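You operate a simulated robot arm through the tools that you are given. There is no shell and no other tool. Be economical: measure what you need, move in short steps, check, and stop when the job is done.

The job below is to be done with a simulated two-armed robot. You get a single attempt, and the scene is never put back.

## Task
Open the left drawer of the grey bench, take the round blue plug and leave it in the inside of the left drawer of the grey bench, then shut the drawer. Open the right drawer of the grey bench, fetch the short white tube from the top of the cream bench and set it in the inside of the right drawer of the grey bench, then shut the drawer. Hold the blue tray on the top of the back bench steady with one hand and put the steel plug with red bands from the ledge of the cart in it with the other. Take the steel tube with square red collars on the ledge of the cart and put it away on the top of the dark plate at the back of the wooden bench. Turn the orange marker on the header gauge to 0. Take the yellow sign and put it on the top of the wooden bench. Push the teal lid over the knobs shut. Press the down arrow key on the bottom display two times. Take the steel elbow with green bands from the upper shelf of the green bench and leave it on the shelf under the red bench. Put the clear bottle of green liquid on the small white tray. The order is free. Set down upright: round blue plug, yellow sign, clear bottle of green liquid.

Only the result counts: the job must be done as asked and must still hold three seconds after the hand-in. Knocking over, shifting, dropping, spilling or breaking anything else fails it. Lids that push on must go on centred and level and be pressed home; caps that screw on are set level and turned clockwise until they are tight.

## Robot
Two 7-joint arms with two-finger parallel grippers on one trunk, on a base that drives. Base frame: it is fixed to the floor where the robot stands at the start and does not move with it; the origin is under the middle of the robot, x ahead of it, y to its left, z up. Readings come in m, rad, newtons and seconds.
The left shoulder is at the start at [-0.104, 0.119, 0.777], the right one opposite. With the tool pointing down near the work surface each hand reaches from about 0.1 to 0.54 m from the robot's upright axis, wherever it stands, measured 20 degrees to its own side. Places, roughly: blue tray (39x26x8 cm) [8.5, -0.6, 0.9]; clear bottle of green liquid (6x6x15 cm) [6.9, -5.2, 0.9]; dark plate at the back of the wooden bench (38x17  [4.64, 2.46, 0.9]; down arrow key on the bottom display [5.7, -1.8, 1.4]; inside of the left drawer of the grey bench [0.5, 0.1, 0.7]; inside of the right drawer of the grey bench [0.7, -0.5, 0.7]; left drawer of the grey bench [0.5, 0.1, 0.7]; orange marker on the header gauge [5.5, -0.7, 1.1]; right drawer of the grey bench [0.7, -0.5, 0.7]; round blue plug (4x4x6 cm) [0.6, 0.2, 0.9]; shelf under the red bench [4, -3.5, 0.3]; short white tube (11x3x3 cm) [1.6, -3.1, 0.9]; small white tray (13x10x3 cm) [7, -4.7, 0.9]; steel elbow with green bands (6x6x3 cm) [7.1, -5.1, 0.5]; steel plug with red bands (3x3x4 cm) [5.4, -1.4, 1]; steel tube with square red collars (18x2x2 cm) [5.4, -1.1, 1]; teal lid over the knobs [5.6, -1.5, 1.5]; top of the wooden bench [4.4, 2.8, 0.9]; yellow sign [6, -1.25, 1]. Payload 3.43 kg a hand.
Tool frame (each hand has its own): the origin (TCP) lies between the finger pads and is the grasp point; the fingertips stand 0.03 m ahead of it; z points along the fingers, y is the line along which they close. The gripper opens to 0.094 m. The fingers are 0.028 m wide and 0.01 m thick; the gripper's body (0.05 by 0.096 m) begins 0.055 m behind the TCP.
Orientation is that of the tool frame in the base frame, as [roll, pitch, yaw] about the fixed x, y, z axes, in that order (R = Rz(yaw) Ry(pitch) Rx(roll)). With the fingers straight down and closing along the base's y, the tool's x points along the base's -x, its y along +y and its z along -z.

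## Interface
- The arms move only by the tool step_arm. It takes "left_rows", "right_rows" or both (then of equal length, played together; a hand with none holds still); each is one flat list of numbers, 7 for each row, row after row: the turn, a rotation vector about the base's x, y, z in units of 180 degrees (1.0 is 180 degrees), then the shift along the base's x, y, z in units of 400 mm (1.0 is 400 mm), then the finger opening in m, from 0 to 0.094. In form: [rx, ry, rz, dx, dy, dz, claw, rx, ry, rz, dx, dy, dz, claw, ...]. A call has 1 to 8 rows; each row is the pose to reach, as a shift and turn from the pose commanded when the call began. A call with a number of a shift or a turn outside -1 to 1 is refused whole. Rows are played at 5 a second. More than 0.05 m and 0.15 rad between two rows, or a gripper value outside its range, and nothing of the call is played. Where a pose cannot be reached the arm comes as near as it can. A force on the tool above 40 N (or 10 N above the force at the start of the call, whichever is more), or a blocked arm, ends the call early, and 0.2 s more pass. The fingers move at their own pace (about 0.153 m/s each) and stop on an object; they squeeze with about 34 N. The grip force told is the motor's: it shows also when the fingers shut on nothing. Time passes only in rows, and 0.2 s behind the last, so rows that repeat a pose let the fingers close. The reply holds the time, the measured pose of the TCP, the force on the tool along the base axes, the opening and the grip force, in the units named above and with some noise, with the torque about the TCP (base axes, N m) and any sound that the robot's microphone picked up, and new pictures: "show" is both (left out), scene, wrist or none (wrist: the cameras of the hands that moved).
- Cameras (640 x 400 px; columns grow to the right, rows downward): "scene" is now at [0.0232, -0.0207, 1.4789]; the picture's right is [-0.10, -0.99, 0.00], its down [-0.89, 0.09, -0.45] and it looks along [0.44, -0.05, -0.90] (base axes); focal length 279 px, centre (320, 200). "left" rides on the left gripper at [0.076, -0.014, -0.102] in its tool frame; the picture's right is [0.18, 0.98, 0.00], its down [-0.75, 0.14, -0.64] and it looks along [-0.63, 0.12, 0.77] (tool axes); focal length 243 px, centre (320, 200). "right" rides on the right gripper at [0.076, 0.014, -0.102] in its tool frame; the picture's right is [-0.18, 0.98, 0.00], its down [-0.75, -0.14, -0.64] and it looks along [-0.63, -0.12, 0.77] (tool axes); focal length 243 px, centre (320, 200). There is no depth. A picture from a camera that has moved, and an enlarged one, comes with that camera's place and axes in the base frame and with its lens. The place of the scene camera against the robot may be out by one fixed shift of up to 0.025 m in any direction.
- lift_body(by): slides the trunk up (or, below 0, down) by that many m; the arms and the scene camera ride with it, the base frame stays. It gives what a move gives, with no picture.
- base_move(legs): drives the robot by 1 to 6 legs, each [ahead, left, turn to the left] in m, m and rad, along the robot's own axes; the way and the turn of a leg run together, so that a leg with both is an arc; at most 1.5 m and 3.142 rad a leg. The arms and the cameras ride along, it lands a little off, and it stops where it bumps. It gives what a move gives, and a new picture of the scene camera.
- turn_head(pan, tilt): turns the head with the scene camera to pan (to the left, within 2.496 rad either way) and tilt (down, from -0.506 to 1.204), counted from straight ahead of the robot. It gives what a move gives, and a new picture of the scene camera.
- close_up(camera, box): a new picture of the part [left, top, right, bottom] of that camera's present view, enlarged. No time passes.
- close_job(): hands the job in; it is judged then, once.

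Work in short steps. Places have to be worked out from the pictures, the camera data and where the tool is seen: move nearer, look again, correct. Check each grasp and each placing, and mend what went wrong. You have 535 turns and 360 pictures in all, those below and enlarged ones among them. Open the grippers and draw the arms clear of the work before you hand the job in, unless the task says otherwise; then end with one line.

The tools are called after "Emit:" as name(argument=value, ...) on one line, values as JSON. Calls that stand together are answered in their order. step_arm: Moves the arms, as the interface text tells. Its arguments: {"type":"object","properties":{"left_rows":{"type":"array","items":{"type":"number"}},"right_rows":{"type":"array","items":{"type":"number"}},"show":{"type":"string","enum":["both","scene","wrist","none"]}},"required":[]} The other tools are called the same way: lift_body (by) slides the trunk up or down; base_move (legs) drives the base; turn_head (pan, tilt) turns the head that bears the scene camera; close_up (camera, box) takes an enlarged picture of a part of a camera's view; close_job () hands the job in.

At the start:

```text
clock: 0.0
left_tcp_pos: [0.2977, -0.0126, 1.135]
left_orientation: [3.141, 0.0, -3.14]
left_contact_force: [0.6, 0.0, -0.1]
left_moment: [-0.01, -0.01, 0.0]
left_opening: 0.0936
left_grasp_force: 0.1
right_tcp_pos: [0.293, -0.3151, 1.0561]
right_orientation: [3.141, 0.0, -3.141]
right_contact_force: [-0.3, -0.7, 0.8]
right_moment: [0.01, 0.03, 0.0]
right_opening: 0.0943
right_grasp_force: 0.1
trunk travel left (down, up): [-0.2, 0.135]
robot x, y, heading: [-0.0023, 0.0007, 0.001]
head pan, tilt: [-0.105, 1.108]
```

scene: 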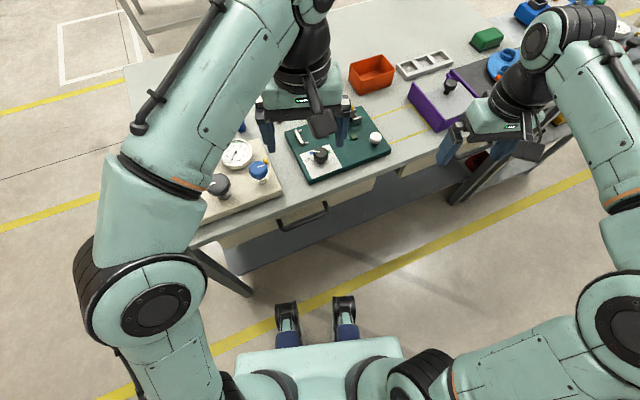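
right: 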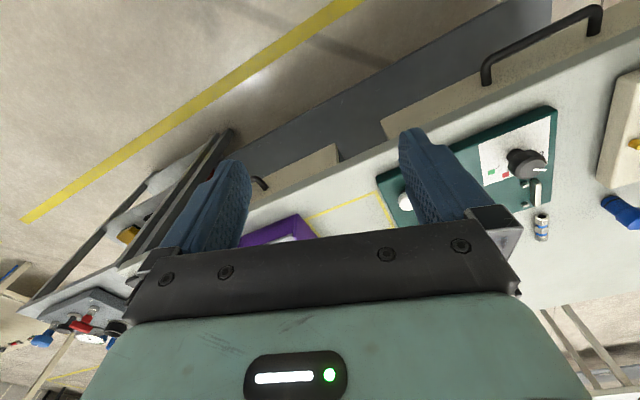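
left: 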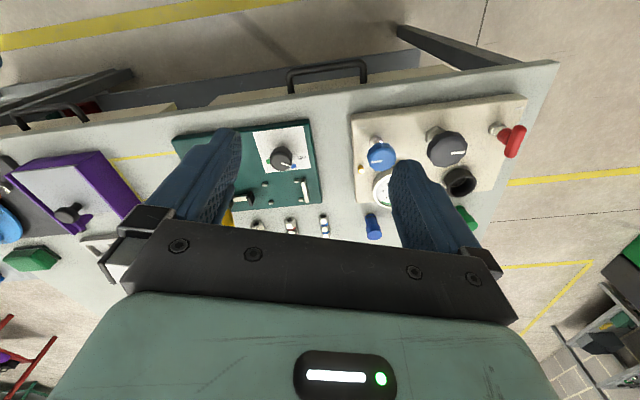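

The bench is turned about 0.28 rad to the left of me, with the left drawer handle near [0.32, 0, 0.75]. I'll square up to the bench first, then look at it.

Emit:
base_move(legs=[[-0.08, 0, 0.28]])

Emit:
turn_head(pan=0, tilt=0.9)

```text
clock: 1.3
left_tcp_pos: [0.2113, 0.0578, 1.1348]
left_orientation: [3.141, -0.001, -2.864]
left_contact_force: [0.2, 0.4, -0.5]
left_moment: [0.0, -0.04, 0.05]
left_opening: 0.0941
left_grasp_force: 0.1
right_tcp_pos: [0.2884, -0.2325, 1.0568]
right_orientation: [3.141, 0.002, -2.865]
right_contact_force: [0.2, 0.1, -0.9]
right_moment: [-0.01, -0.03, 0.0]
right_opening: 0.0939
right_grasp_force: 0.0
trunk travel left (down, up): [-0.2, 0.135]
robot x, y, heading: [-0.0795, -0.0104, 0.276]
head pan, tilt: [-0.105, 1.108]
camera scene: at [-0.0542, -0.026, 1.4789], right [0.17, -0.99, 0.0], down [-0.88, -0.15, -0.45], along [0.44, 0.08, -0.9], focal length 279 px, centre (320, 200)
```

scene: 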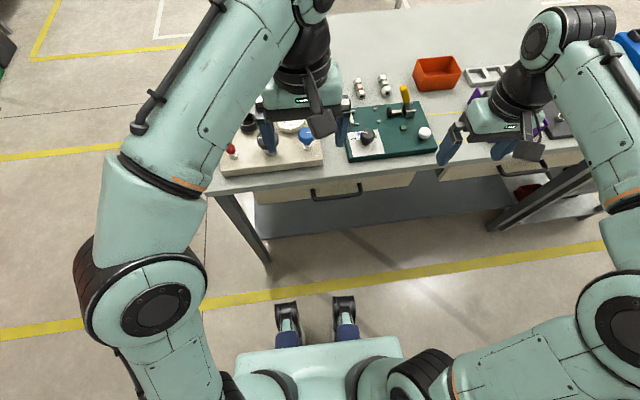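

```text
clock: 2.1
left_tcp_pos: [0.2123, 0.0573, 1.1354]
left_orientation: [3.141, 0.001, -2.866]
left_contact_force: [0.0, 0.6, 0.0]
left_moment: [0.02, 0.03, -0.02]
left_opening: 0.094
left_grasp_force: 0.1
right_tcp_pos: [0.2911, -0.2333, 1.0573]
right_orientation: [3.141, 0.0, -2.864]
right_contact_force: [0.3, -0.5, -0.2]
right_moment: [0.0, 0.02, -0.04]
right_opening: 0.0939
right_grasp_force: 0.1
trunk travel left (down, up): [-0.2, 0.135]
robot x, y, heading: [-0.0764, -0.0089, 0.279]
head pan, tilt: [0.0, 0.901]
camera scene: at [-0.0426, -0.0158, 1.4933], right [0.27, -0.96, 0.0], down [-0.75, -0.21, -0.62], along [0.6, 0.17, -0.78], focal length 279 px, centre (320, 200)
```

scene: 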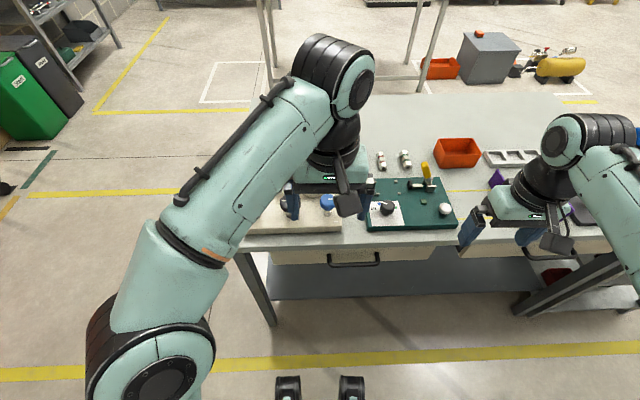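

The view is now square to the bench, but the plug is hidden behind the left gripper. I'll check it in the wrist views.

Emit:
close_up(camera="left", box=[0, 0, 640, 400])

Emit:
close_up(camera="right", box=[0, 0, 640, 400])

```text
1.00 times, centred on (320, 200) of left (not enlarged: the box is as wide or as high as the picture)
camera zoom: at [0.143, 0.0234, 1.2366], right [-0.45, 0.89, 0.0], down [0.69, 0.34, 0.64], along [0.57, 0.29, -0.77], focal length 243 px, centre (320, 200)
```

zoom: 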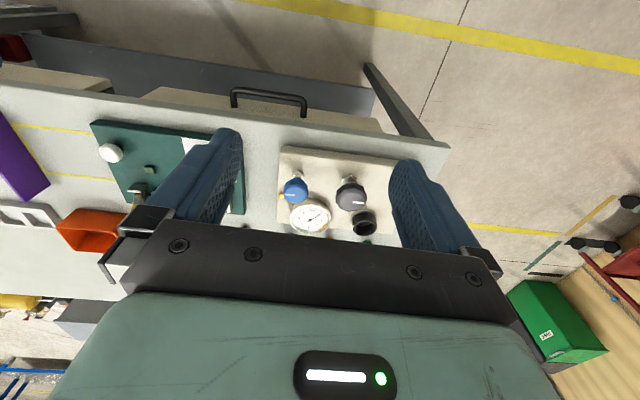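

```text
1.00 times, centred on (320, 200) of right (not enlarged: the box is as wide or as high as the picture)
camera zoom: at [0.2124, -0.2397, 1.1592], right [-0.09, 1.0, 0.0], down [0.76, 0.07, 0.64], along [0.64, 0.06, -0.77], focal length 243 px, centre (320, 200)
```

zoom: 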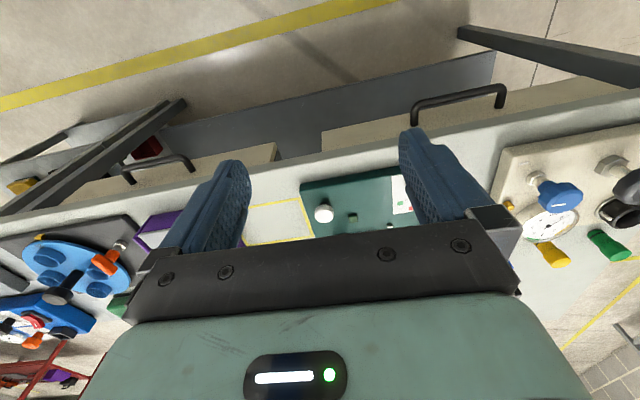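

A row of plugs stands behind the beige panel. Blue is near [0.56, 0.155], then yellow, then green. I'll drive a bit nearer so the left hand can reach the blue one.

Emit:
base_move(legs=[[0.13, 0, 0.0]])

```text
clock: 3.3
left_tcp_pos: [0.3343, 0.0924, 1.1353]
left_orientation: [-3.141, 0.001, -2.867]
left_contact_force: [0.0, 0.2, -0.4]
left_moment: [-0.03, 0.0, 0.03]
left_opening: 0.0938
left_grasp_force: 0.1
right_tcp_pos: [0.4129, -0.1979, 1.0571]
right_orientation: [-3.142, 0.0, -2.866]
right_contact_force: [0.3, 0.4, -0.7]
right_moment: [0.0, 0.02, 0.0]
right_opening: 0.0938
right_grasp_force: 0.1
trunk travel left (down, up): [-0.2, 0.135]
robot x, y, heading: [0.0489, 0.0208, 0.271]
head pan, tilt: [0.0, 0.901]
camera scene: at [0.0819, 0.0195, 1.4933], right [0.27, -0.96, 0.0], down [-0.75, -0.21, -0.62], along [0.6, 0.17, -0.78], focal length 279 px, centre (320, 200)
```

scene: 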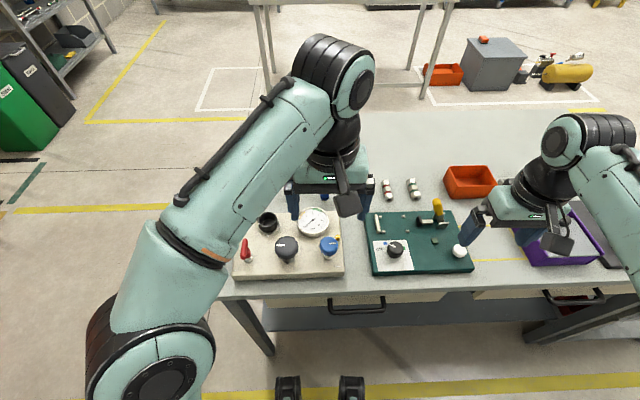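

The view is clear. I'll move the left hand out over the plugs, high up, and look with the wrist camera.

Emit:
step_arm(left_rows=[0, 0, 0, 0.1, 0.024, -0.03, 0.08, 0, 0, 0, 0.2, 0.048, -0.06, 0.08, 0, 0, 0, 0.3, 0.072, -0.1, 0.08, 0, 0, 0, 0.4, 0.096, -0.14, 0.08])

```text
clock: 4.3
left_tcp_pos: [0.4471, 0.1171, 1.0547]
left_orientation: [3.141, -0.002, -2.868]
left_contact_force: [-0.2, 0.4, -0.2]
left_moment: [0.0, 0.06, 0.01]
left_opening: 0.0798
left_grasp_force: 0.1
left hand out of reach, approached as far as the arm can: row 2, 3, 4
right_tcp_pos: [0.4158, -0.1985, 1.0559]
right_orientation: [3.141, -0.003, -2.866]
right_contact_force: [-0.6, 0.0, -1.2]
right_moment: [0.02, 0.06, 0.0]
right_opening: 0.094
right_grasp_force: 0.0
trunk travel left (down, up): [-0.2, 0.135]
robot x, y, heading: [0.0415, 0.0235, 0.279]
head pan, tilt: [0.0, 0.901]
camera scene: at [0.084, 0.0192, 1.4933], right [0.27, -0.96, 0.0], down [-0.76, -0.21, -0.62], along [0.6, 0.17, -0.79], focal length 279 px, centre (320, 200)
camera left: at [0.3793, 0.083, 1.1575], right [-0.44, 0.9, 0.0], down [0.69, 0.34, 0.64], along [0.57, 0.28, -0.77], focal length 243 px, centre (320, 200)
```

scene: 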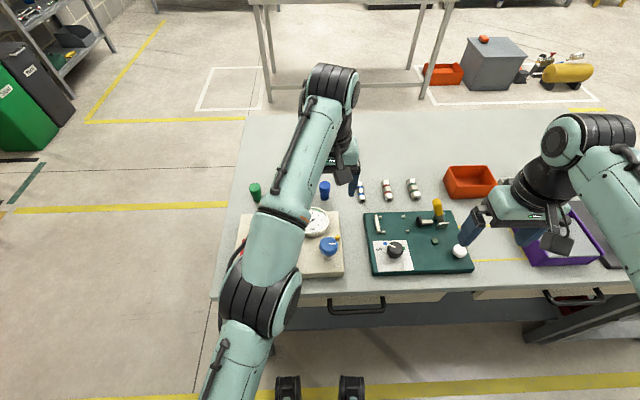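
left: 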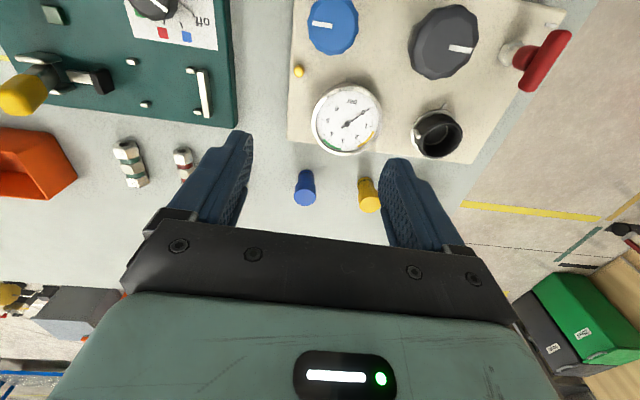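

The blue plug stands near [0.565, 0.15], just out of reach. I'll drive 0.1 m ahead and 0.12 m right so it comes within the left hand's range.

Emit:
base_move(legs=[[0.1, -0.12, 0.0]])

Emit:
close_up(camera="left", box=[0, 0, 640, 400])

```text
clock: 6.0
left_tcp_pos: [0.5741, 0.0293, 1.0568]
left_orientation: [3.141, -0.001, -2.873]
left_contact_force: [-0.5, -0.5, 0.0]
left_moment: [0.0, 0.0, 0.02]
left_opening: 0.08
left_grasp_force: 0.1
right_tcp_pos: [0.5408, -0.2871, 1.0572]
right_orientation: [3.142, 0.0, -2.871]
right_contact_force: [1.3, -0.2, 0.4]
right_moment: [0.01, 0.01, 0.03]
right_opening: 0.094
right_grasp_force: 0.0
trunk travel left (down, up): [-0.2, 0.135]
robot x, y, heading: [0.1747, -0.0627, 0.272]
head pan, tilt: [0.0, 0.901]
camera scene: at [0.2099, -0.0671, 1.4933], right [0.27, -0.96, 0.0], down [-0.76, -0.21, -0.62], along [0.6, 0.17, -0.78], focal length 279 px, centre (320, 200)
```

scene: 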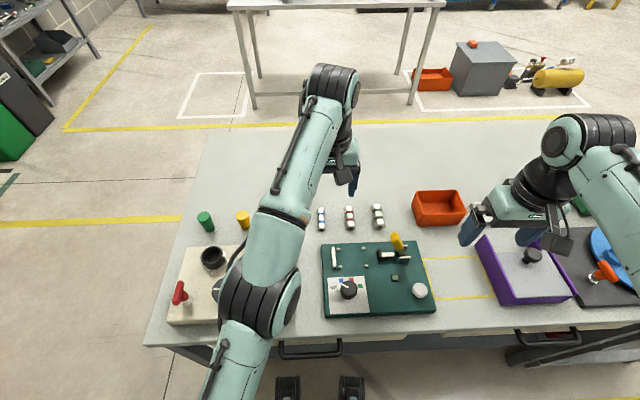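

```text
1.00 times, centred on (320, 200) of left (not enlarged: the box is as wide or as high as the picture)
camera zoom: at [0.506, -0.005, 1.158], right [-0.44, 0.9, 0.0], down [0.69, 0.34, 0.64], along [0.58, 0.28, -0.77], focal length 243 px, centre (320, 200)
```

zoom: 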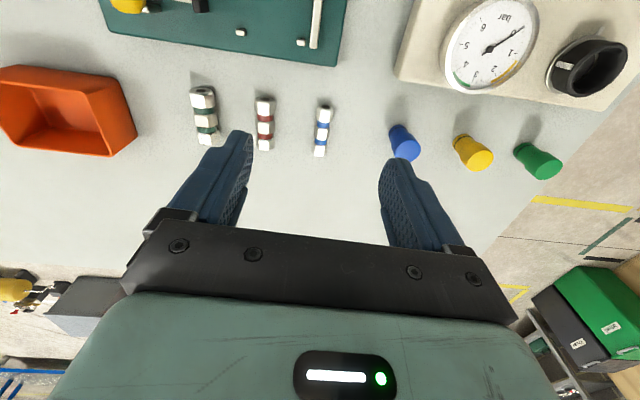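

Triangulating, the blue plug's top is near [0.594, 0.164, 0.877], so the bench top is near z 0.815. I'll move the left hand over it at z≈0.98.

Emit:
step_arm(left_rows=[0, 0, 0, 0.02, 0.11, -0.04, 0.075, 0, 0, 0, 0.03, 0.22, -0.08, 0.075, 0, 0, 0, 0.05, 0.335, -0.15, 0.075])

```text
refused: row 3 steps farther than a row can; nothing moved
```

The last row's step was too large, so I'm splitting it.

Emit:
step_arm(left_rows=[0, 0, 0, 0.02, 0.11, -0.04, 0.075, 0, 0, 0, 0.03, 0.22, -0.08, 0.075, 0, 0, 0, 0.045, 0.3, -0.13, 0.075, 0, 0, 0, 0.05, 0.335, -0.19, 0.075], show="wrist")

```text
clock: 7.0
left_tcp_pos: [0.5945, 0.1629, 0.9793]
left_orientation: [-3.141, 0.0, -2.872]
left_contact_force: [-0.4, 0.2, 1.0]
left_moment: [-0.04, -0.01, -0.04]
left_opening: 0.0749
left_grasp_force: 0.1
right_tcp_pos: [0.5412, -0.2849, 1.0573]
right_orientation: [3.141, 0.002, -2.872]
right_contact_force: [0.8, -0.9, -0.4]
right_moment: [0.0, 0.02, -0.04]
right_opening: 0.0939
right_grasp_force: 0.0
trunk travel left (down, up): [-0.2, 0.135]
robot x, y, heading: [0.1726, -0.0596, 0.269]
head pan, tilt: [0.0, 0.901]
camera left: at [0.5256, 0.13, 1.0819], right [-0.44, 0.9, 0.0], down [0.69, 0.34, 0.64], along [0.58, 0.28, -0.77], focal length 243 px, centre (320, 200)
```

left: 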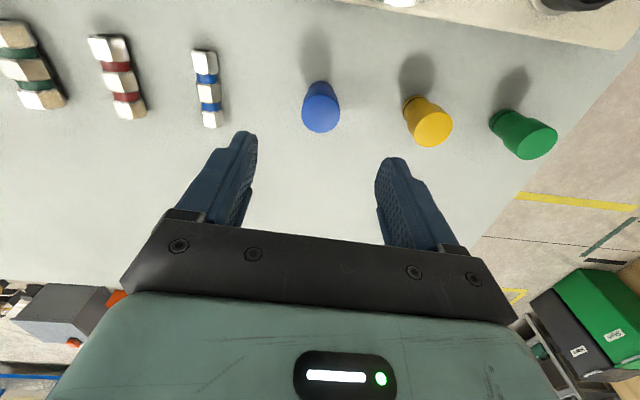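

The plug is centred under the hand. I'll descend to z≈0.858 and close.

Emit:
step_arm(left_rows=[0, 0, 0, 0, 0, -0.11, 0.075, 0, 0, 0, 0, 0, -0.21, 0.075, 0, 0, 0, 0, 0, -0.3, 0.075, 0, 0, 0, 0, 0, -0.3, 0.0, 0, 0, 0, 0, 0, -0.3, 0.0, 0, 0, 0, 0, 0, -0.3, 0.0], show="wrist")

```text
clock: 8.4
left_tcp_pos: [0.595, 0.165, 0.8591]
left_orientation: [-3.141, 0.0, -2.871]
left_contact_force: [-0.5, -0.7, -0.4]
left_moment: [0.02, -0.01, 0.0]
left_opening: 0.0316
left_grasp_force: 33.8
right_tcp_pos: [0.5397, -0.2868, 1.0567]
right_orientation: [3.141, -0.001, -2.872]
right_contact_force: [-0.5, 0.3, -0.4]
right_moment: [0.02, -0.04, 0.0]
right_opening: 0.0937
right_grasp_force: 0.1
trunk travel left (down, up): [-0.2, 0.135]
robot x, y, heading: [0.171, -0.0617, 0.268]
head pan, tilt: [0.0, 0.901]
camera left: at [0.5255, 0.1305, 0.962], right [-0.44, 0.9, 0.0], down [0.69, 0.34, 0.64], along [0.58, 0.28, -0.77], focal length 243 px, centre (320, 200)
```

left: 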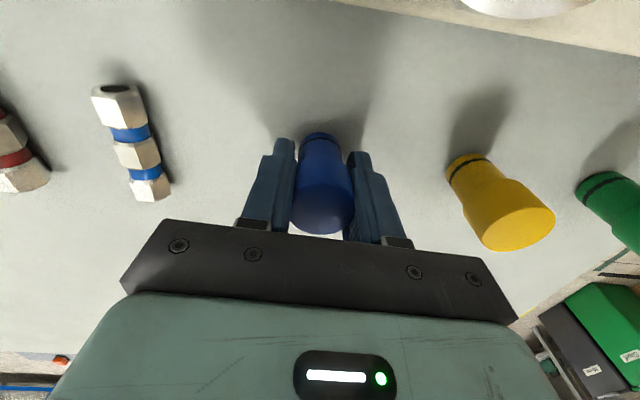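

The grip is firm. I'll lift the plug, then back the base off to get at the drawer, with the handle near [0.322, 0.008, 0.74].

Emit:
step_arm(left_rows=[0, 0, 0, 0, 0, 0.12, 0, 0, 0, 0, 0, 0, 0.24, 0, 0, 0, 0, 0, 0, 0.36, 0, 0, 0, 0, 0, 0, 0.48, 0], show="none")

Emit:
base_move(legs=[[-0.3, 0.13, 0.0]])

Emit:
turn_head(pan=-0.1, tilt=0.85)

```text
clock: 9.4
left_tcp_pos: [0.5823, 0.1603, 1.0396]
left_orientation: [3.141, 0.001, -2.873]
left_contact_force: [0.1, -0.2, -0.7]
left_moment: [0.03, -0.02, 0.01]
left_opening: 0.0315
left_grasp_force: 34.1
left hand out of reach, approached as far as the arm can: row 4
right_tcp_pos: [0.539, -0.2859, 1.057]
right_orientation: [3.141, 0.001, -2.871]
right_contact_force: [0.2, 0.4, -0.3]
right_moment: [-0.01, -0.02, 0.01]
right_opening: 0.0938
right_grasp_force: 0.0
trunk travel left (down, up): [-0.2, 0.135]
robot x, y, heading: [0.1741, -0.0614, 0.273]
head pan, tilt: [0.0, 0.901]
```

```text
clock: 11.6
left_tcp_pos: [0.2613, 0.2048, 1.0399]
left_orientation: [3.141, -0.002, -2.868]
left_contact_force: [0.4, 0.0, -1.0]
left_moment: [-0.03, -0.03, 0.0]
left_opening: 0.0314
left_grasp_force: 34.1
right_tcp_pos: [0.219, -0.2402, 1.0562]
right_orientation: [-3.142, 0.0, -2.867]
right_contact_force: [0.6, 0.0, -0.3]
right_moment: [-0.01, 0.01, 0.01]
right_opening: 0.094
right_grasp_force: 0.1
trunk travel left (down, up): [-0.2, 0.135]
robot x, y, heading: [-0.1487, -0.0149, 0.274]
head pan, tilt: [0.0, 0.901]
camera scene: at [-0.112, -0.0224, 1.4934], right [0.27, -0.96, 0.0], down [-0.75, -0.21, -0.62], along [0.6, 0.17, -0.78], focal length 279 px, centre (320, 200)
```

scene: 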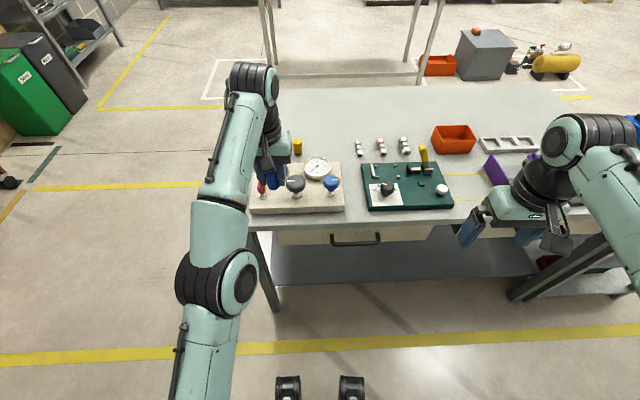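

```text
clock: 12.3
left_tcp_pos: [0.2616, 0.2062, 1.0397]
left_orientation: [3.141, 0.0, -2.869]
left_contact_force: [0.0, 1.2, -1.1]
left_moment: [-0.02, 0.04, 0.01]
left_opening: 0.0315
left_grasp_force: 34.2
right_tcp_pos: [0.2204, -0.2399, 1.0567]
right_orientation: [-3.141, -0.001, -2.87]
right_contact_force: [-0.8, -0.4, -0.2]
right_moment: [0.01, -0.02, 0.03]
right_opening: 0.0942
right_grasp_force: 0.1
trunk travel left (down, up): [-0.2, 0.135]
robot x, y, heading: [-0.1433, -0.0158, 0.271]
head pan, tilt: [-0.099, 0.85]
camera scene: at [-0.107, -0.0293, 1.4972], right [0.17, -0.98, 0.0], down [-0.74, -0.13, -0.66], along [0.65, 0.11, -0.75], focal length 279 px, centre (320, 200)
```

scene: 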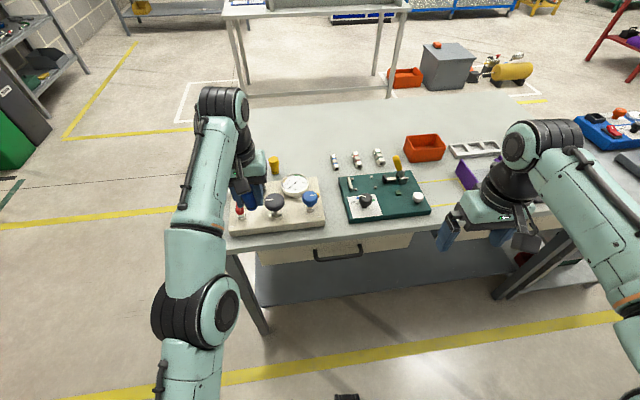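

I'll zoom in on the left drawer front to see how the handle stands.

Emit:
close_up(camera="scene", box=[240, 200, 440, 325])

```text
3.20 times, centred on (340, 262) of scene
camera zoom: at [-0.107, -0.0293, 1.4972], right [0.17, -0.98, 0.0], down [-0.74, -0.13, -0.66], along [0.65, 0.11, -0.75], focal length 894 px, centre (256, 0)
```

zoom: 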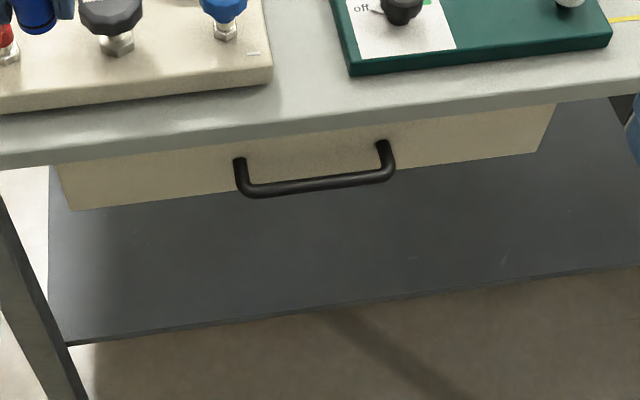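

The bar stands off about 4 cm, with its middle near [0.324, 0, 0.74]. I'll turn the right hand so the fingers slope 50° forward and close in the vertical plane, approaching a point 12 cm short of the bar.

Emit:
step_arm(right_rows=[0.02224, -0.01258, -0.03875, 0.0031, 0.0448, -0.05, 0.045, 0.04448, -0.02515, -0.0775, 0.0063, 0.0896, -0.1, 0.045, 0.06672, -0.03773, -0.11625, 0.0094, 0.1344, -0.15, 0.045, 0.08896, -0.0503, -0.155, 0.0125, 0.1792, -0.2, 0.045, 0.1112, -0.06288, -0.19375, 0.0156, 0.224, -0.25, 0.045, 0.13345, -0.07545, -0.2325, 0.01875, 0.26875, -0.3, 0.045], show="none")

Emit:
step_arm(right_rows=[0.02224, -0.01258, -0.03875, 0.0031, 0.0448, -0.05, 0.045, 0.04448, -0.02515, -0.0775, 0.0063, 0.0896, -0.1, 0.045, 0.06672, -0.03773, -0.11625, 0.0094, 0.1344, -0.15, 0.045, 0.08896, -0.0503, -0.155, 0.0125, 0.1792, -0.2, 0.045, 0.1112, -0.06288, -0.19375, 0.0156, 0.224, -0.25, 0.045, 0.13345, -0.07545, -0.2325, 0.01875, 0.26875, -0.3, 0.045])

```text
clock: 13.7
left_tcp_pos: [0.2614, 0.2057, 1.0389]
left_orientation: [-3.14, 0.001, -2.869]
left_contact_force: [0.1, 0.1, -1.4]
left_moment: [0.02, -0.03, 0.01]
left_opening: 0.0315
left_grasp_force: 34.0
right_tcp_pos: [0.2265, -0.1336, 0.9353]
right_orientation: [2.703, 0.183, 2.627]
right_contact_force: [0.9, 0.6, 0.1]
right_moment: [0.04, 0.01, -0.01]
right_opening: 0.0447
right_grasp_force: 0.1
trunk travel left (down, up): [-0.2, 0.135]
robot x, y, heading: [-0.1436, -0.0149, 0.271]
head pan, tilt: [-0.099, 0.85]
```

```text
clock: 15.3
left_tcp_pos: [0.2617, 0.2045, 1.0386]
left_orientation: [-3.141, 0.0, -2.868]
left_contact_force: [0.1, -0.1, -1.1]
left_moment: [0.0, -0.01, 0.01]
left_opening: 0.0311
left_grasp_force: 33.9
right_tcp_pos: [0.2534, -0.0201, 0.9239]
right_orientation: [1.991, 0.277, 1.928]
right_contact_force: [-0.5, -0.4, 0.1]
right_moment: [0.02, 0.01, 0.0]
right_opening: 0.0451
right_grasp_force: 0.1
right hand out of reach, approached as far as the arm can: row 3, 4, 5
trunk travel left (down, up): [-0.2, 0.135]
robot x, y, heading: [-0.147, -0.0186, 0.271]
head pan, tilt: [-0.099, 0.85]
stopped in row 6 (right hand): the arm was blocked; the commanded pose is now the measured one
camera scene: at [-0.1062, -0.0309, 1.4972], right [0.17, -0.99, 0.0], down [-0.74, -0.13, -0.66], along [0.65, 0.11, -0.75], focal length 279 px, centre (320, 200)
camera right: at [0.1393, 0.0323, 0.9558], right [0.35, 0.2, 0.91], down [-0.36, -0.87, 0.33], along [0.86, -0.45, -0.23], focal length 243 px, centre (320, 200)
```

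scene: 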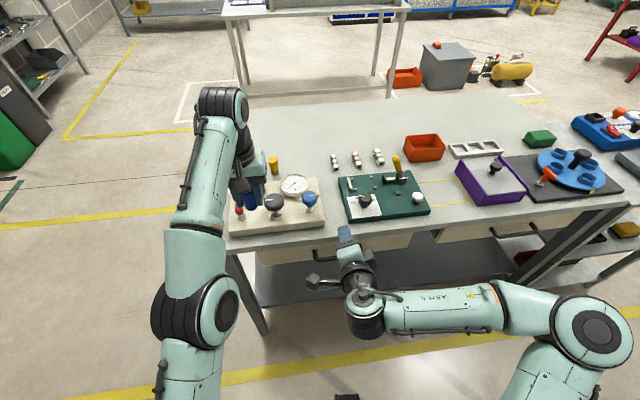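
right: 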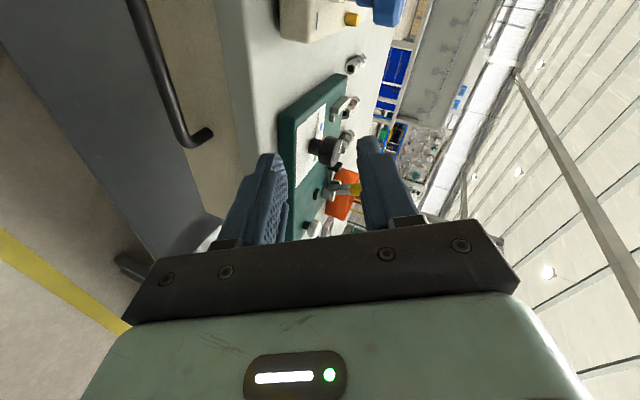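

The arm folded up too close to the body. I'll back the base off about 0.17 m to give it room.

Emit:
base_move(legs=[[-0.17, 0.03, 0.0]])

```text
clock: 16.8
left_tcp_pos: [0.0863, 0.1892, 1.0389]
left_orientation: [3.141, 0.001, -2.866]
left_contact_force: [-0.1, -0.5, -0.3]
left_moment: [0.02, 0.0, 0.0]
left_opening: 0.0318
left_grasp_force: 33.9
right_tcp_pos: [0.0767, -0.0361, 0.9237]
right_orientation: [1.993, 0.278, 1.928]
right_contact_force: [-0.4, 0.5, -0.1]
right_moment: [-0.01, 0.01, -0.01]
right_opening: 0.0452
right_grasp_force: 0.0
trunk travel left (down, up): [-0.2, 0.135]
robot x, y, heading: [-0.3209, -0.035, 0.273]
head pan, tilt: [-0.099, 0.85]
camera scene: at [-0.282, -0.0476, 1.4973], right [0.18, -0.98, 0.0], down [-0.74, -0.13, -0.66], along [0.65, 0.12, -0.75], focal length 279 px, centre (320, 200)
```

scene: 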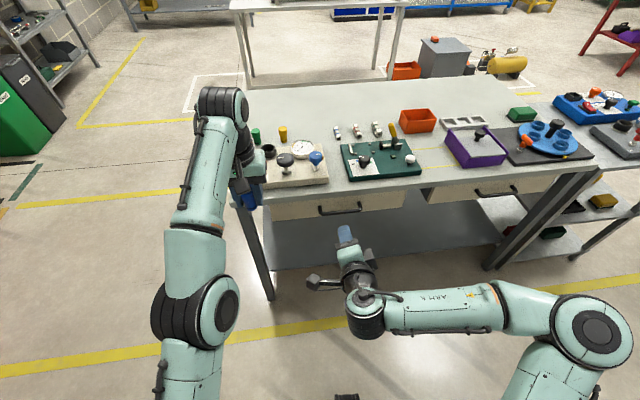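

There's more room now. I'll correct the hand to x along the bench and a 60° tilt, at a point 10 cm short of the bar.

Emit:
step_arm(right_rows=[0.0145, 0.0115, -0.0062, 0.082, 0.0065, -0.067, 0.045, 0.029, 0.023, -0.0125, 0.164, 0.013, -0.134, 0.045, 0.0436, 0.0346, -0.0187, 0.246, 0.0195, -0.201, 0.045, 0.058, 0.046, -0.025, 0.328, 0.026, -0.268, 0.045, 0.0726, 0.0576, -0.0312, 0.41, 0.0325, -0.335, 0.045])

```text
clock: 17.9
left_tcp_pos: [0.088, 0.1893, 1.0383]
left_orientation: [3.141, 0.0, -2.866]
left_contact_force: [-0.1, 0.5, -0.6]
left_moment: [0.01, -0.01, 0.01]
left_opening: 0.0317
left_grasp_force: 34.0
right_tcp_pos: [0.2448, -0.0238, 0.788]
right_orientation: [2.095, 0.006, 1.846]
right_contact_force: [0.1, -0.8, 0.1]
right_moment: [0.0, 0.01, -0.05]
right_opening: 0.045
right_grasp_force: 0.1
trunk travel left (down, up): [-0.2, 0.135]
robot x, y, heading: [-0.3201, -0.0377, 0.278]
head pan, tilt: [-0.099, 0.85]
camera scene: at [-0.2806, -0.0474, 1.4972], right [0.18, -0.98, 0.0], down [-0.74, -0.13, -0.66], along [0.65, 0.12, -0.75], focal length 279 px, centre (320, 200)
camera right: at [0.1443, 0.0271, 0.8519], right [0.52, -0.04, 0.85], down [-0.4, -0.89, 0.2], along [0.75, -0.45, -0.48], focal length 243 px, centre (320, 200)
```

scene: 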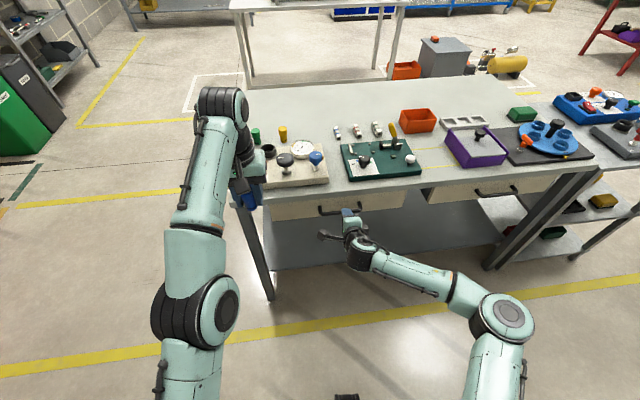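
right: 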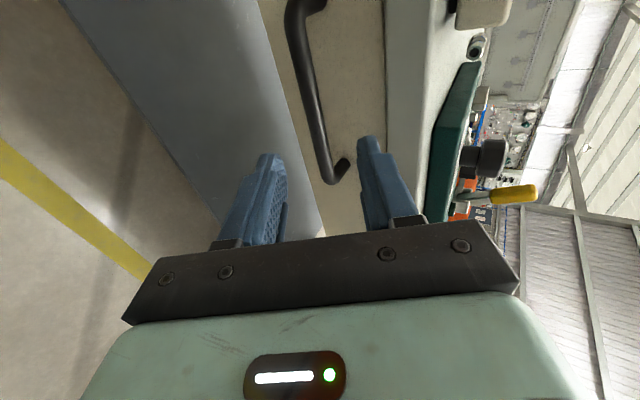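

The bar lies straight ahead of the fingers. I'll advance 9 cm along the tool axis and close on it.

Emit:
step_arm(right_rows=[0, 0, 0, 0.092, 0.0255, -0.055, 0.045, 0, 0, 0, 0.1835, 0.051, -0.11, 0.045, 0, 0, 0, 0.1835, 0.051, -0.11, 0.0, 0, 0, 0, 0.1835, 0.051, -0.11, 0.0], show="wrist")

```text
clock: 18.9
left_tcp_pos: [0.0865, 0.19, 1.0402]
left_orientation: [-3.142, 0.002, -2.866]
left_contact_force: [0.0, -1.0, -0.2]
left_moment: [0.01, -0.01, 0.02]
left_opening: 0.0316
left_grasp_force: 33.5
right_tcp_pos: [0.3131, -0.0049, 0.7439]
right_orientation: [2.1, 0.005, 1.848]
right_contact_force: [-18.6, -4.9, -9.9]
right_moment: [-0.55, -0.11, 0.88]
right_opening: 0.0147
right_grasp_force: 44.7
trunk travel left (down, up): [-0.2, 0.135]
robot x, y, heading: [-0.3225, -0.0361, 0.271]
head pan, tilt: [-0.099, 0.85]
camera right: at [0.2129, 0.0472, 0.8074], right [0.53, -0.04, 0.85], down [-0.4, -0.89, 0.21], along [0.75, -0.45, -0.49], focal length 243 px, centre (320, 200)
```

right: 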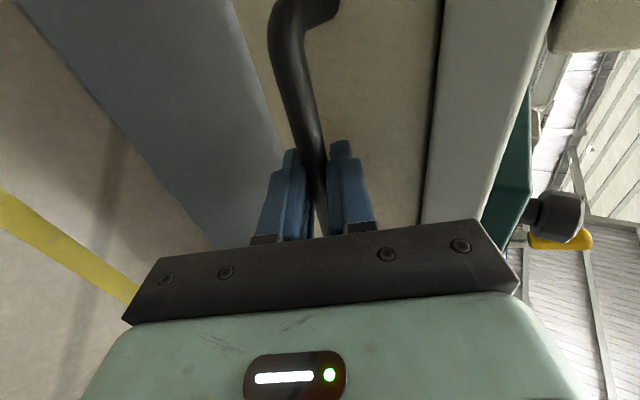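

The bar is gripped. I'll pull straight out along the bench normal.

Emit:
step_arm(right_rows=[0, 0, 0, -0.048, -0.0136, 0, 0, 0, 0, 0, -0.096, -0.0272, 0, 0, 0, 0, 0, -0.192, -0.0544, 0, 0, 0, 0, 0, -0.288, -0.0816, 0, 0, 0, 0, 0, -0.384, -0.109, 0, 0, 0, 0, 0, -0.48, -0.136, 0, 0])

```text
clock: 20.4
left_tcp_pos: [0.0882, 0.1864, 1.0395]
left_orientation: [3.14, 0.0, -2.866]
left_contact_force: [0.0, 0.5, -0.5]
left_moment: [-0.02, -0.01, 0.0]
left_opening: 0.0311
left_grasp_force: 33.9
right_tcp_pos: [0.1253, -0.0649, 0.7451]
right_orientation: [2.1, 0.008, 1.831]
right_contact_force: [9.1, -31.2, -11.4]
right_moment: [-1.14, -0.32, 0.51]
right_opening: 0.0141
right_grasp_force: 45.2
trunk travel left (down, up): [-0.2, 0.135]
robot x, y, heading: [-0.3255, -0.0365, 0.276]
head pan, tilt: [-0.099, 0.85]
camera scene: at [-0.2799, -0.0514, 1.4971], right [0.17, -0.98, 0.0], down [-0.74, -0.13, -0.66], along [0.65, 0.12, -0.75], focal length 279 px, centre (320, 200)
camera right: at [0.0273, -0.0113, 0.8079], right [0.52, -0.04, 0.85], down [-0.41, -0.89, 0.21], along [0.74, -0.46, -0.48], focal length 243 px, centre (320, 200)
```

scene: 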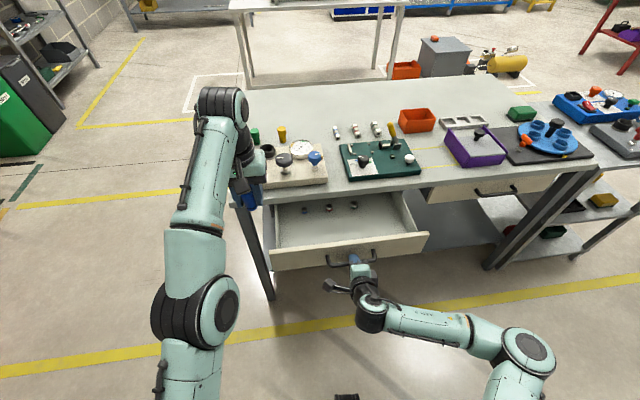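
right: 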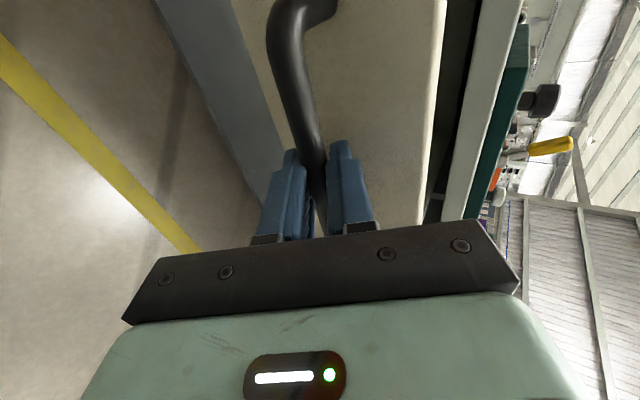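

The drawer is open about 0.2 m. I'll bring the left hand with the plug over the drawer's left half and look at it from there.

Emit:
step_arm(left_rows=[0, 0, 0, 0.067, -0.077, -0.05, 0, 0, 0, 0, 0.133, -0.153, -0.1, 0, 0, 0, 0, 0.2, -0.23, -0.15, 0, 0, 0, 0, 0.267, -0.3075, -0.225, 0])

```text
refused: row 4 steps farther than a row can; nothing moved
```

Resending with an even spacing.

Emit:
step_arm(left_rows=[0, 0, 0, 0.054, -0.062, -0.05, 0, 0, 0, 0, 0.107, -0.123, -0.1, 0, 0, 0, 0, 0.16, -0.185, -0.15, 0, 0, 0, 0, 0.214, -0.246, -0.19, 0, 0, 0, 0, 0.267, -0.3075, -0.225, 0])

```text
clock: 21.6
left_tcp_pos: [0.1439, 0.0715, 0.935]
left_orientation: [3.14, 0.0, -2.865]
left_contact_force: [0.3, 0.9, -0.9]
left_moment: [0.0, 0.01, 0.01]
left_opening: 0.031
left_grasp_force: 34.5
left hand out of reach, approached as far as the arm can: row 1, 2, 3, 4, 5
right_tcp_pos: [0.1259, -0.0628, 0.744]
right_orientation: [2.098, 0.007, 1.832]
right_contact_force: [10.0, -30.3, -12.1]
right_moment: [-0.97, -0.19, 0.87]
right_opening: 0.0141
right_grasp_force: 44.9
trunk travel left (down, up): [-0.2, 0.135]
robot x, y, heading: [-0.3172, -0.037, 0.274]
head pan, tilt: [-0.099, 0.85]
camera scene: at [-0.279, -0.0509, 1.4972], right [0.18, -0.98, 0.0], down [-0.74, -0.13, -0.66], along [0.65, 0.12, -0.75], focal length 279 px, centre (320, 200)
camera left: at [0.0755, 0.0382, 1.0364], right [-0.45, 0.9, 0.0], down [0.69, 0.34, 0.64], along [0.57, 0.29, -0.77], focal length 243 px, centre (320, 200)
```

scene: 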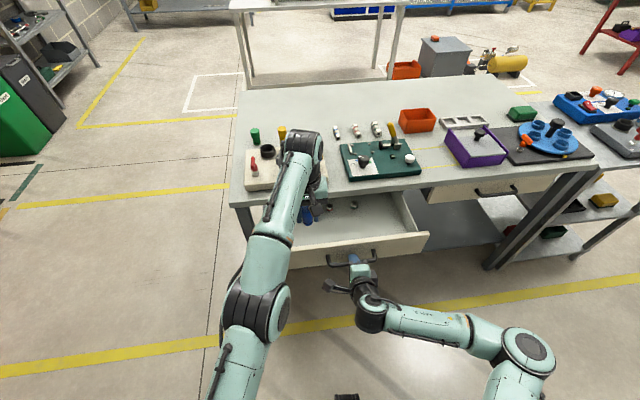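
left: 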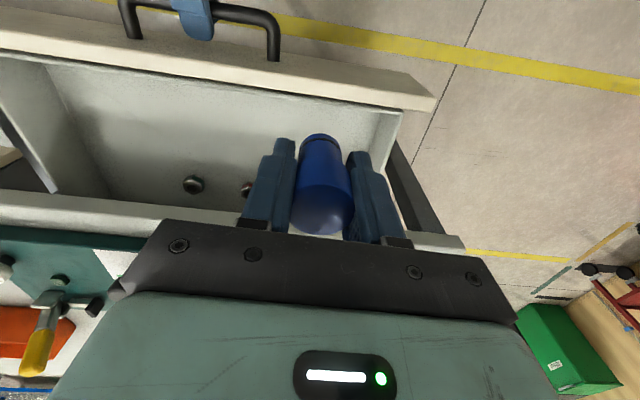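

The left hand is at its reach limit at this height, and it reaches farther lower down. I'll lower it 8 cm, keeping the plug bottom just above the drawer walls.

Emit:
step_arm(left_rows=[0, 0, 0, 0.0, 0.0, -0.1, 0, 0, 0, 0, 0.0, 0.0, -0.18, 0, 0, 0, 0, 0.0, 0.0, -0.18, 0], show="wrist")

```text
clock: 22.4
left_tcp_pos: [0.1433, 0.0726, 0.865]
left_orientation: [-3.141, 0.0, -2.866]
left_contact_force: [0.2, 0.4, -1.3]
left_moment: [-0.02, -0.02, 0.01]
left_opening: 0.0313
left_grasp_force: 33.8
right_tcp_pos: [0.1259, -0.0622, 0.7448]
right_orientation: [2.1, 0.007, 1.832]
right_contact_force: [10.3, -28.8, -11.7]
right_moment: [-1.16, -0.29, 0.46]
right_opening: 0.0142
right_grasp_force: 44.9
trunk travel left (down, up): [-0.2, 0.135]
robot x, y, heading: [-0.3207, -0.0356, 0.277]
head pan, tilt: [-0.099, 0.85]
camera left: at [0.0757, 0.0379, 0.9661], right [-0.45, 0.9, 0.0], down [0.69, 0.34, 0.64], along [0.57, 0.29, -0.77], focal length 243 px, centre (320, 200)
```

left: 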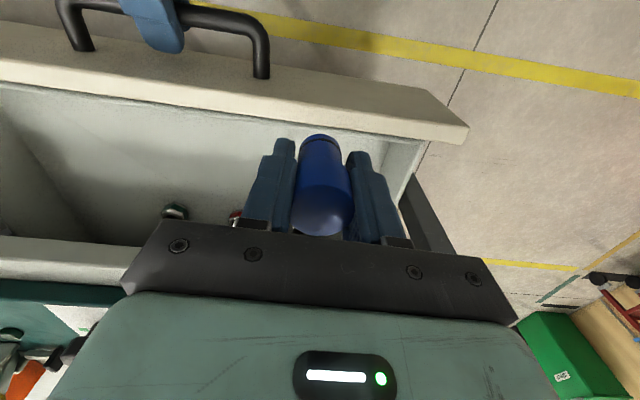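

Now I'll shift forward and a little right, to the middle of the opening.

Emit:
step_arm(left_rows=[0, 0, 0, 0.068, -0.031, 0, 0, 0, 0, 0, 0.137, -0.062, -0.0, 0, 0, 0, 0, 0.137, -0.062, -0.03, 0], show="wrist")

```text
clock: 23.1
left_tcp_pos: [0.1661, 0.0532, 0.8462]
left_orientation: [3.141, -0.001, -2.866]
left_contact_force: [-0.2, 0.7, -0.2]
left_moment: [0.01, -0.02, -0.01]
left_opening: 0.0314
left_grasp_force: 34.1
left hand out of reach, approached as far as the arm can: row 1, 2, 3
right_tcp_pos: [0.1254, -0.0625, 0.7458]
right_orientation: [2.099, 0.009, 1.831]
right_contact_force: [10.4, -27.7, -13.2]
right_moment: [-1.25, -0.28, 0.39]
right_opening: 0.0141
right_grasp_force: 45.1
trunk travel left (down, up): [-0.2, 0.135]
robot x, y, heading: [-0.3201, -0.0347, 0.28]
head pan, tilt: [-0.099, 0.85]
camera left: at [0.0974, 0.0194, 0.9481], right [-0.45, 0.9, 0.0], down [0.69, 0.34, 0.64], along [0.57, 0.29, -0.77], focal length 243 px, centre (320, 200)
```

left: 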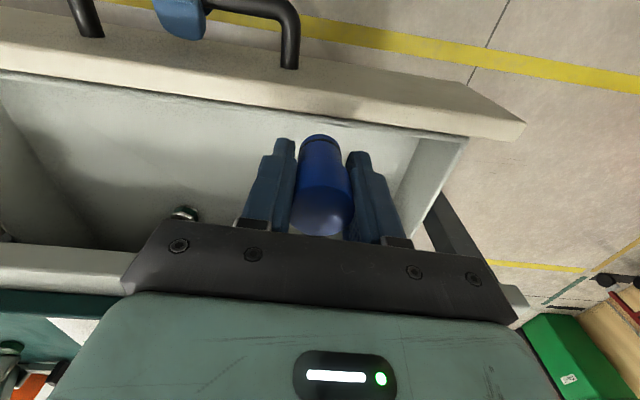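

The left hand is still short by about 4 cm. I'll release the bar, draw the right hand back along its axis, and drive ahead 9 cm.

Emit:
step_arm(right_rows=[0, 0, 0, 0, 0, 0, 0.05, 0, 0, 0, 0, 0, 0, 0.05, 0, 0, 0, -0.08, -0.023, 0.05, 0.05, 0, 0, 0, -0.17, -0.048, 0.1, 0.05, 0, 0, 0, -0.26, -0.073, 0.15, 0.05], show="none")

Emit:
base_move(legs=[[0.09, 0.0, 0.0]])

Emit:
close_up(camera="left", box=[0, 0, 640, 400])

```text
clock: 24.4
left_tcp_pos: [0.1655, 0.055, 0.8475]
left_orientation: [-3.142, 0.0, -2.865]
left_contact_force: [0.0, -0.1, -0.5]
left_moment: [-0.02, 0.0, 0.0]
left_opening: 0.0316
left_grasp_force: 34.2
right_tcp_pos: [0.0479, -0.0763, 0.7986]
right_orientation: [2.095, 0.005, 1.844]
right_contact_force: [-0.4, 0.4, 0.2]
right_moment: [-0.02, 0.0, 0.01]
right_opening: 0.0498
right_grasp_force: 0.0
right hand out of reach, approached as far as the arm can: row 5
trunk travel left (down, up): [-0.2, 0.135]
robot x, y, heading: [-0.3203, -0.0361, 0.276]
head pan, tilt: [-0.099, 0.85]
```

```text
clock: 25.4
left_tcp_pos: [0.2511, 0.0808, 0.8466]
left_orientation: [3.14, 0.001, -2.863]
left_contact_force: [-0.7, 0.4, -0.3]
left_moment: [-0.01, 0.02, -0.01]
left_opening: 0.0314
left_grasp_force: 34.0
right_tcp_pos: [0.1347, -0.0512, 0.799]
right_orientation: [2.095, 0.003, 1.847]
right_contact_force: [-0.1, -1.2, 0.1]
right_moment: [0.03, 0.01, -0.06]
right_opening: 0.0497
right_grasp_force: 0.0
trunk travel left (down, up): [-0.2, 0.135]
robot x, y, heading: [-0.2342, -0.0128, 0.272]
head pan, tilt: [-0.099, 0.85]
camera scene: at [-0.194, -0.0227, 1.4972], right [0.18, -0.98, 0.0], down [-0.74, -0.13, -0.66], along [0.65, 0.12, -0.75], focal length 279 px, centre (320, 200)
```

scene: 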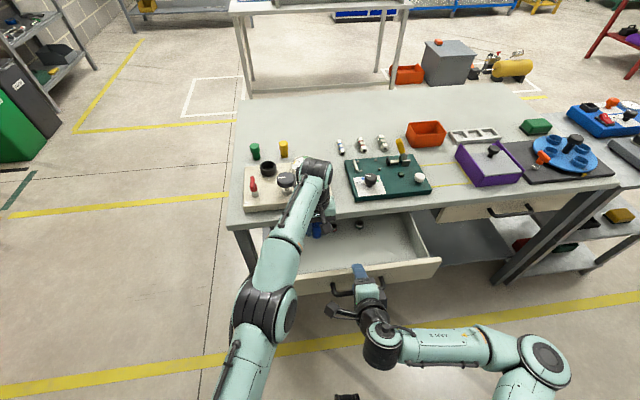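

```text
1.00 times, centred on (320, 200) of left (not enlarged: the box is as wide or as high as the picture)
camera zoom: at [0.1828, 0.0468, 0.9486], right [-0.45, 0.89, 0.0], down [0.69, 0.34, 0.64], along [0.57, 0.29, -0.77], focal length 243 px, centre (320, 200)
```

zoom: 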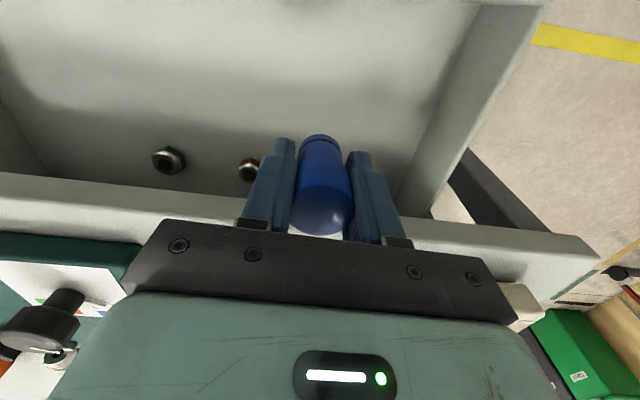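

The plug is well inside the drawer now. I'll move to a clear spot and lower it.

Emit:
step_arm(left_rows=[0, 0, 0, -0.043, -0.1175, 0, 0, 0, 0, 0, -0.043, -0.1175, -0.08, 0, 0, 0, 0, -0.043, -0.1175, -0.16, 0, 0, 0, 0, -0.043, -0.1175, -0.19, 0, 0, 0, 0, -0.043, -0.1175, -0.22, 0], show="none")

Emit:
step_arm(left_rows=[0, 0, 0, 0, 0, -0.02, 0, 0, 0, 0, 0, 0, -0.04, 0, 0, 0, 0, 0, 0, -0.06, 0, 0, 0, 0, 0, 0, -0.08, 0, 0, 0, 0, 0, 0, -0.1, 0, 0, 0, 0, 0, 0, -0.12, 0, 0, 0, 0, 0, 0, -0.14, 0, 0, 0, 0, 0, 0, -0.16, 0], show="wrist")

```text
clock: 26.6
left_tcp_pos: [0.2328, 0.0332, 0.7575]
left_orientation: [3.14, 0.0, -2.865]
left_contact_force: [-0.2, -0.6, -1.1]
left_moment: [-0.01, -0.01, -0.01]
left_opening: 0.0314
left_grasp_force: 33.6
right_tcp_pos: [0.1356, -0.0516, 0.799]
right_orientation: [2.096, 0.003, 1.844]
right_contact_force: [0.4, 0.1, -0.2]
right_moment: [0.0, 0.01, 0.03]
right_opening: 0.05
right_grasp_force: 0.1
trunk travel left (down, up): [-0.2, 0.135]
robot x, y, heading: [-0.2331, -0.013, 0.277]
head pan, tilt: [-0.099, 0.85]
```

```text
clock: 27.6
left_tcp_pos: [0.2402, 0.0366, 0.7408]
left_orientation: [-3.134, 0.019, -2.86]
left_contact_force: [-1.5, 3.0, 10.2]
left_moment: [0.11, 0.15, -0.02]
left_opening: 0.0314
left_grasp_force: 33.9
right_tcp_pos: [0.1344, -0.0518, 0.7987]
right_orientation: [2.094, 0.005, 1.846]
right_contact_force: [0.5, -0.5, 0.4]
right_moment: [0.03, 0.01, -0.01]
right_opening: 0.0504
right_grasp_force: 0.0
trunk travel left (down, up): [-0.2, 0.135]
robot x, y, heading: [-0.2321, -0.0109, 0.276]
head pan, tilt: [-0.099, 0.85]
stopped in row 4 (left hand): the force on the tool passed its limit at 48 N (the readings are from after the stop); the commanded pose is now the measured one
camera left: at [0.1683, 0.001, 0.8415], right [-0.45, 0.89, -0.01], down [0.67, 0.35, 0.66], along [0.59, 0.29, -0.76], focal length 243 px, centre (320, 200)
```

left: 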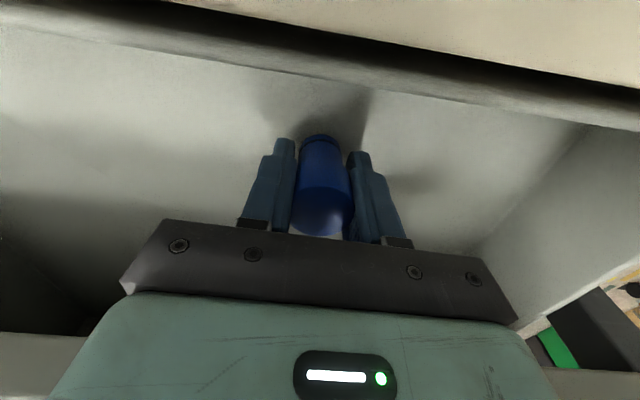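

The plug touched the drawer floor at TCP z≈0.741. I'll release it and raise the hand.

Emit:
step_arm(left_rows=[0, 0, 0, 0, 0, 0.0, 0.06, 0, 0, 0, 0, 0, 0, 0.065, 0, 0, 0, 0, 0, 0.04, 0.065, 0, 0, 0, 0, 0, 0.1, 0.065, 0, 0, 0, 0, 0, 0.2, 0.065, 0, 0, 0, 0, 0, 0.3, 0.065], show="wrist")

```text
clock: 29.0
left_tcp_pos: [0.2363, 0.0336, 0.8582]
left_orientation: [-3.134, 0.016, -2.862]
left_contact_force: [0.1, 0.7, 0.1]
left_moment: [0.01, -0.02, -0.01]
left_opening: 0.0652
left_grasp_force: 0.0
right_tcp_pos: [0.1351, -0.0514, 0.7985]
right_orientation: [2.094, 0.003, 1.847]
right_contact_force: [0.3, -0.2, -0.2]
right_moment: [0.01, -0.03, -0.01]
right_opening: 0.05
right_grasp_force: 0.2
trunk travel left (down, up): [-0.2, 0.135]
robot x, y, heading: [-0.2355, -0.014, 0.278]
head pan, tilt: [-0.099, 0.85]
camera left: at [0.1671, -0.0006, 0.959], right [-0.45, 0.89, -0.01], down [0.68, 0.34, 0.65], along [0.59, 0.29, -0.76], focal length 243 px, centre (320, 200)
```

left: 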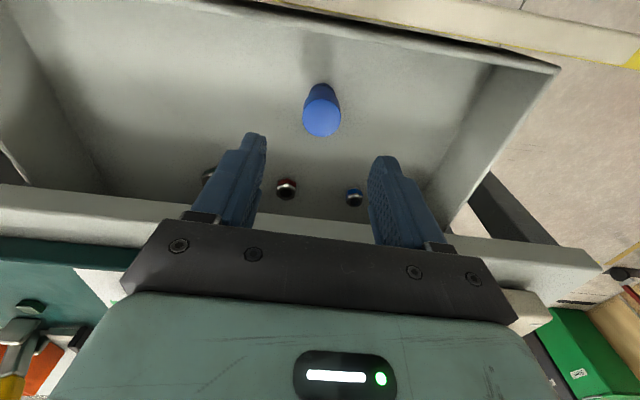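

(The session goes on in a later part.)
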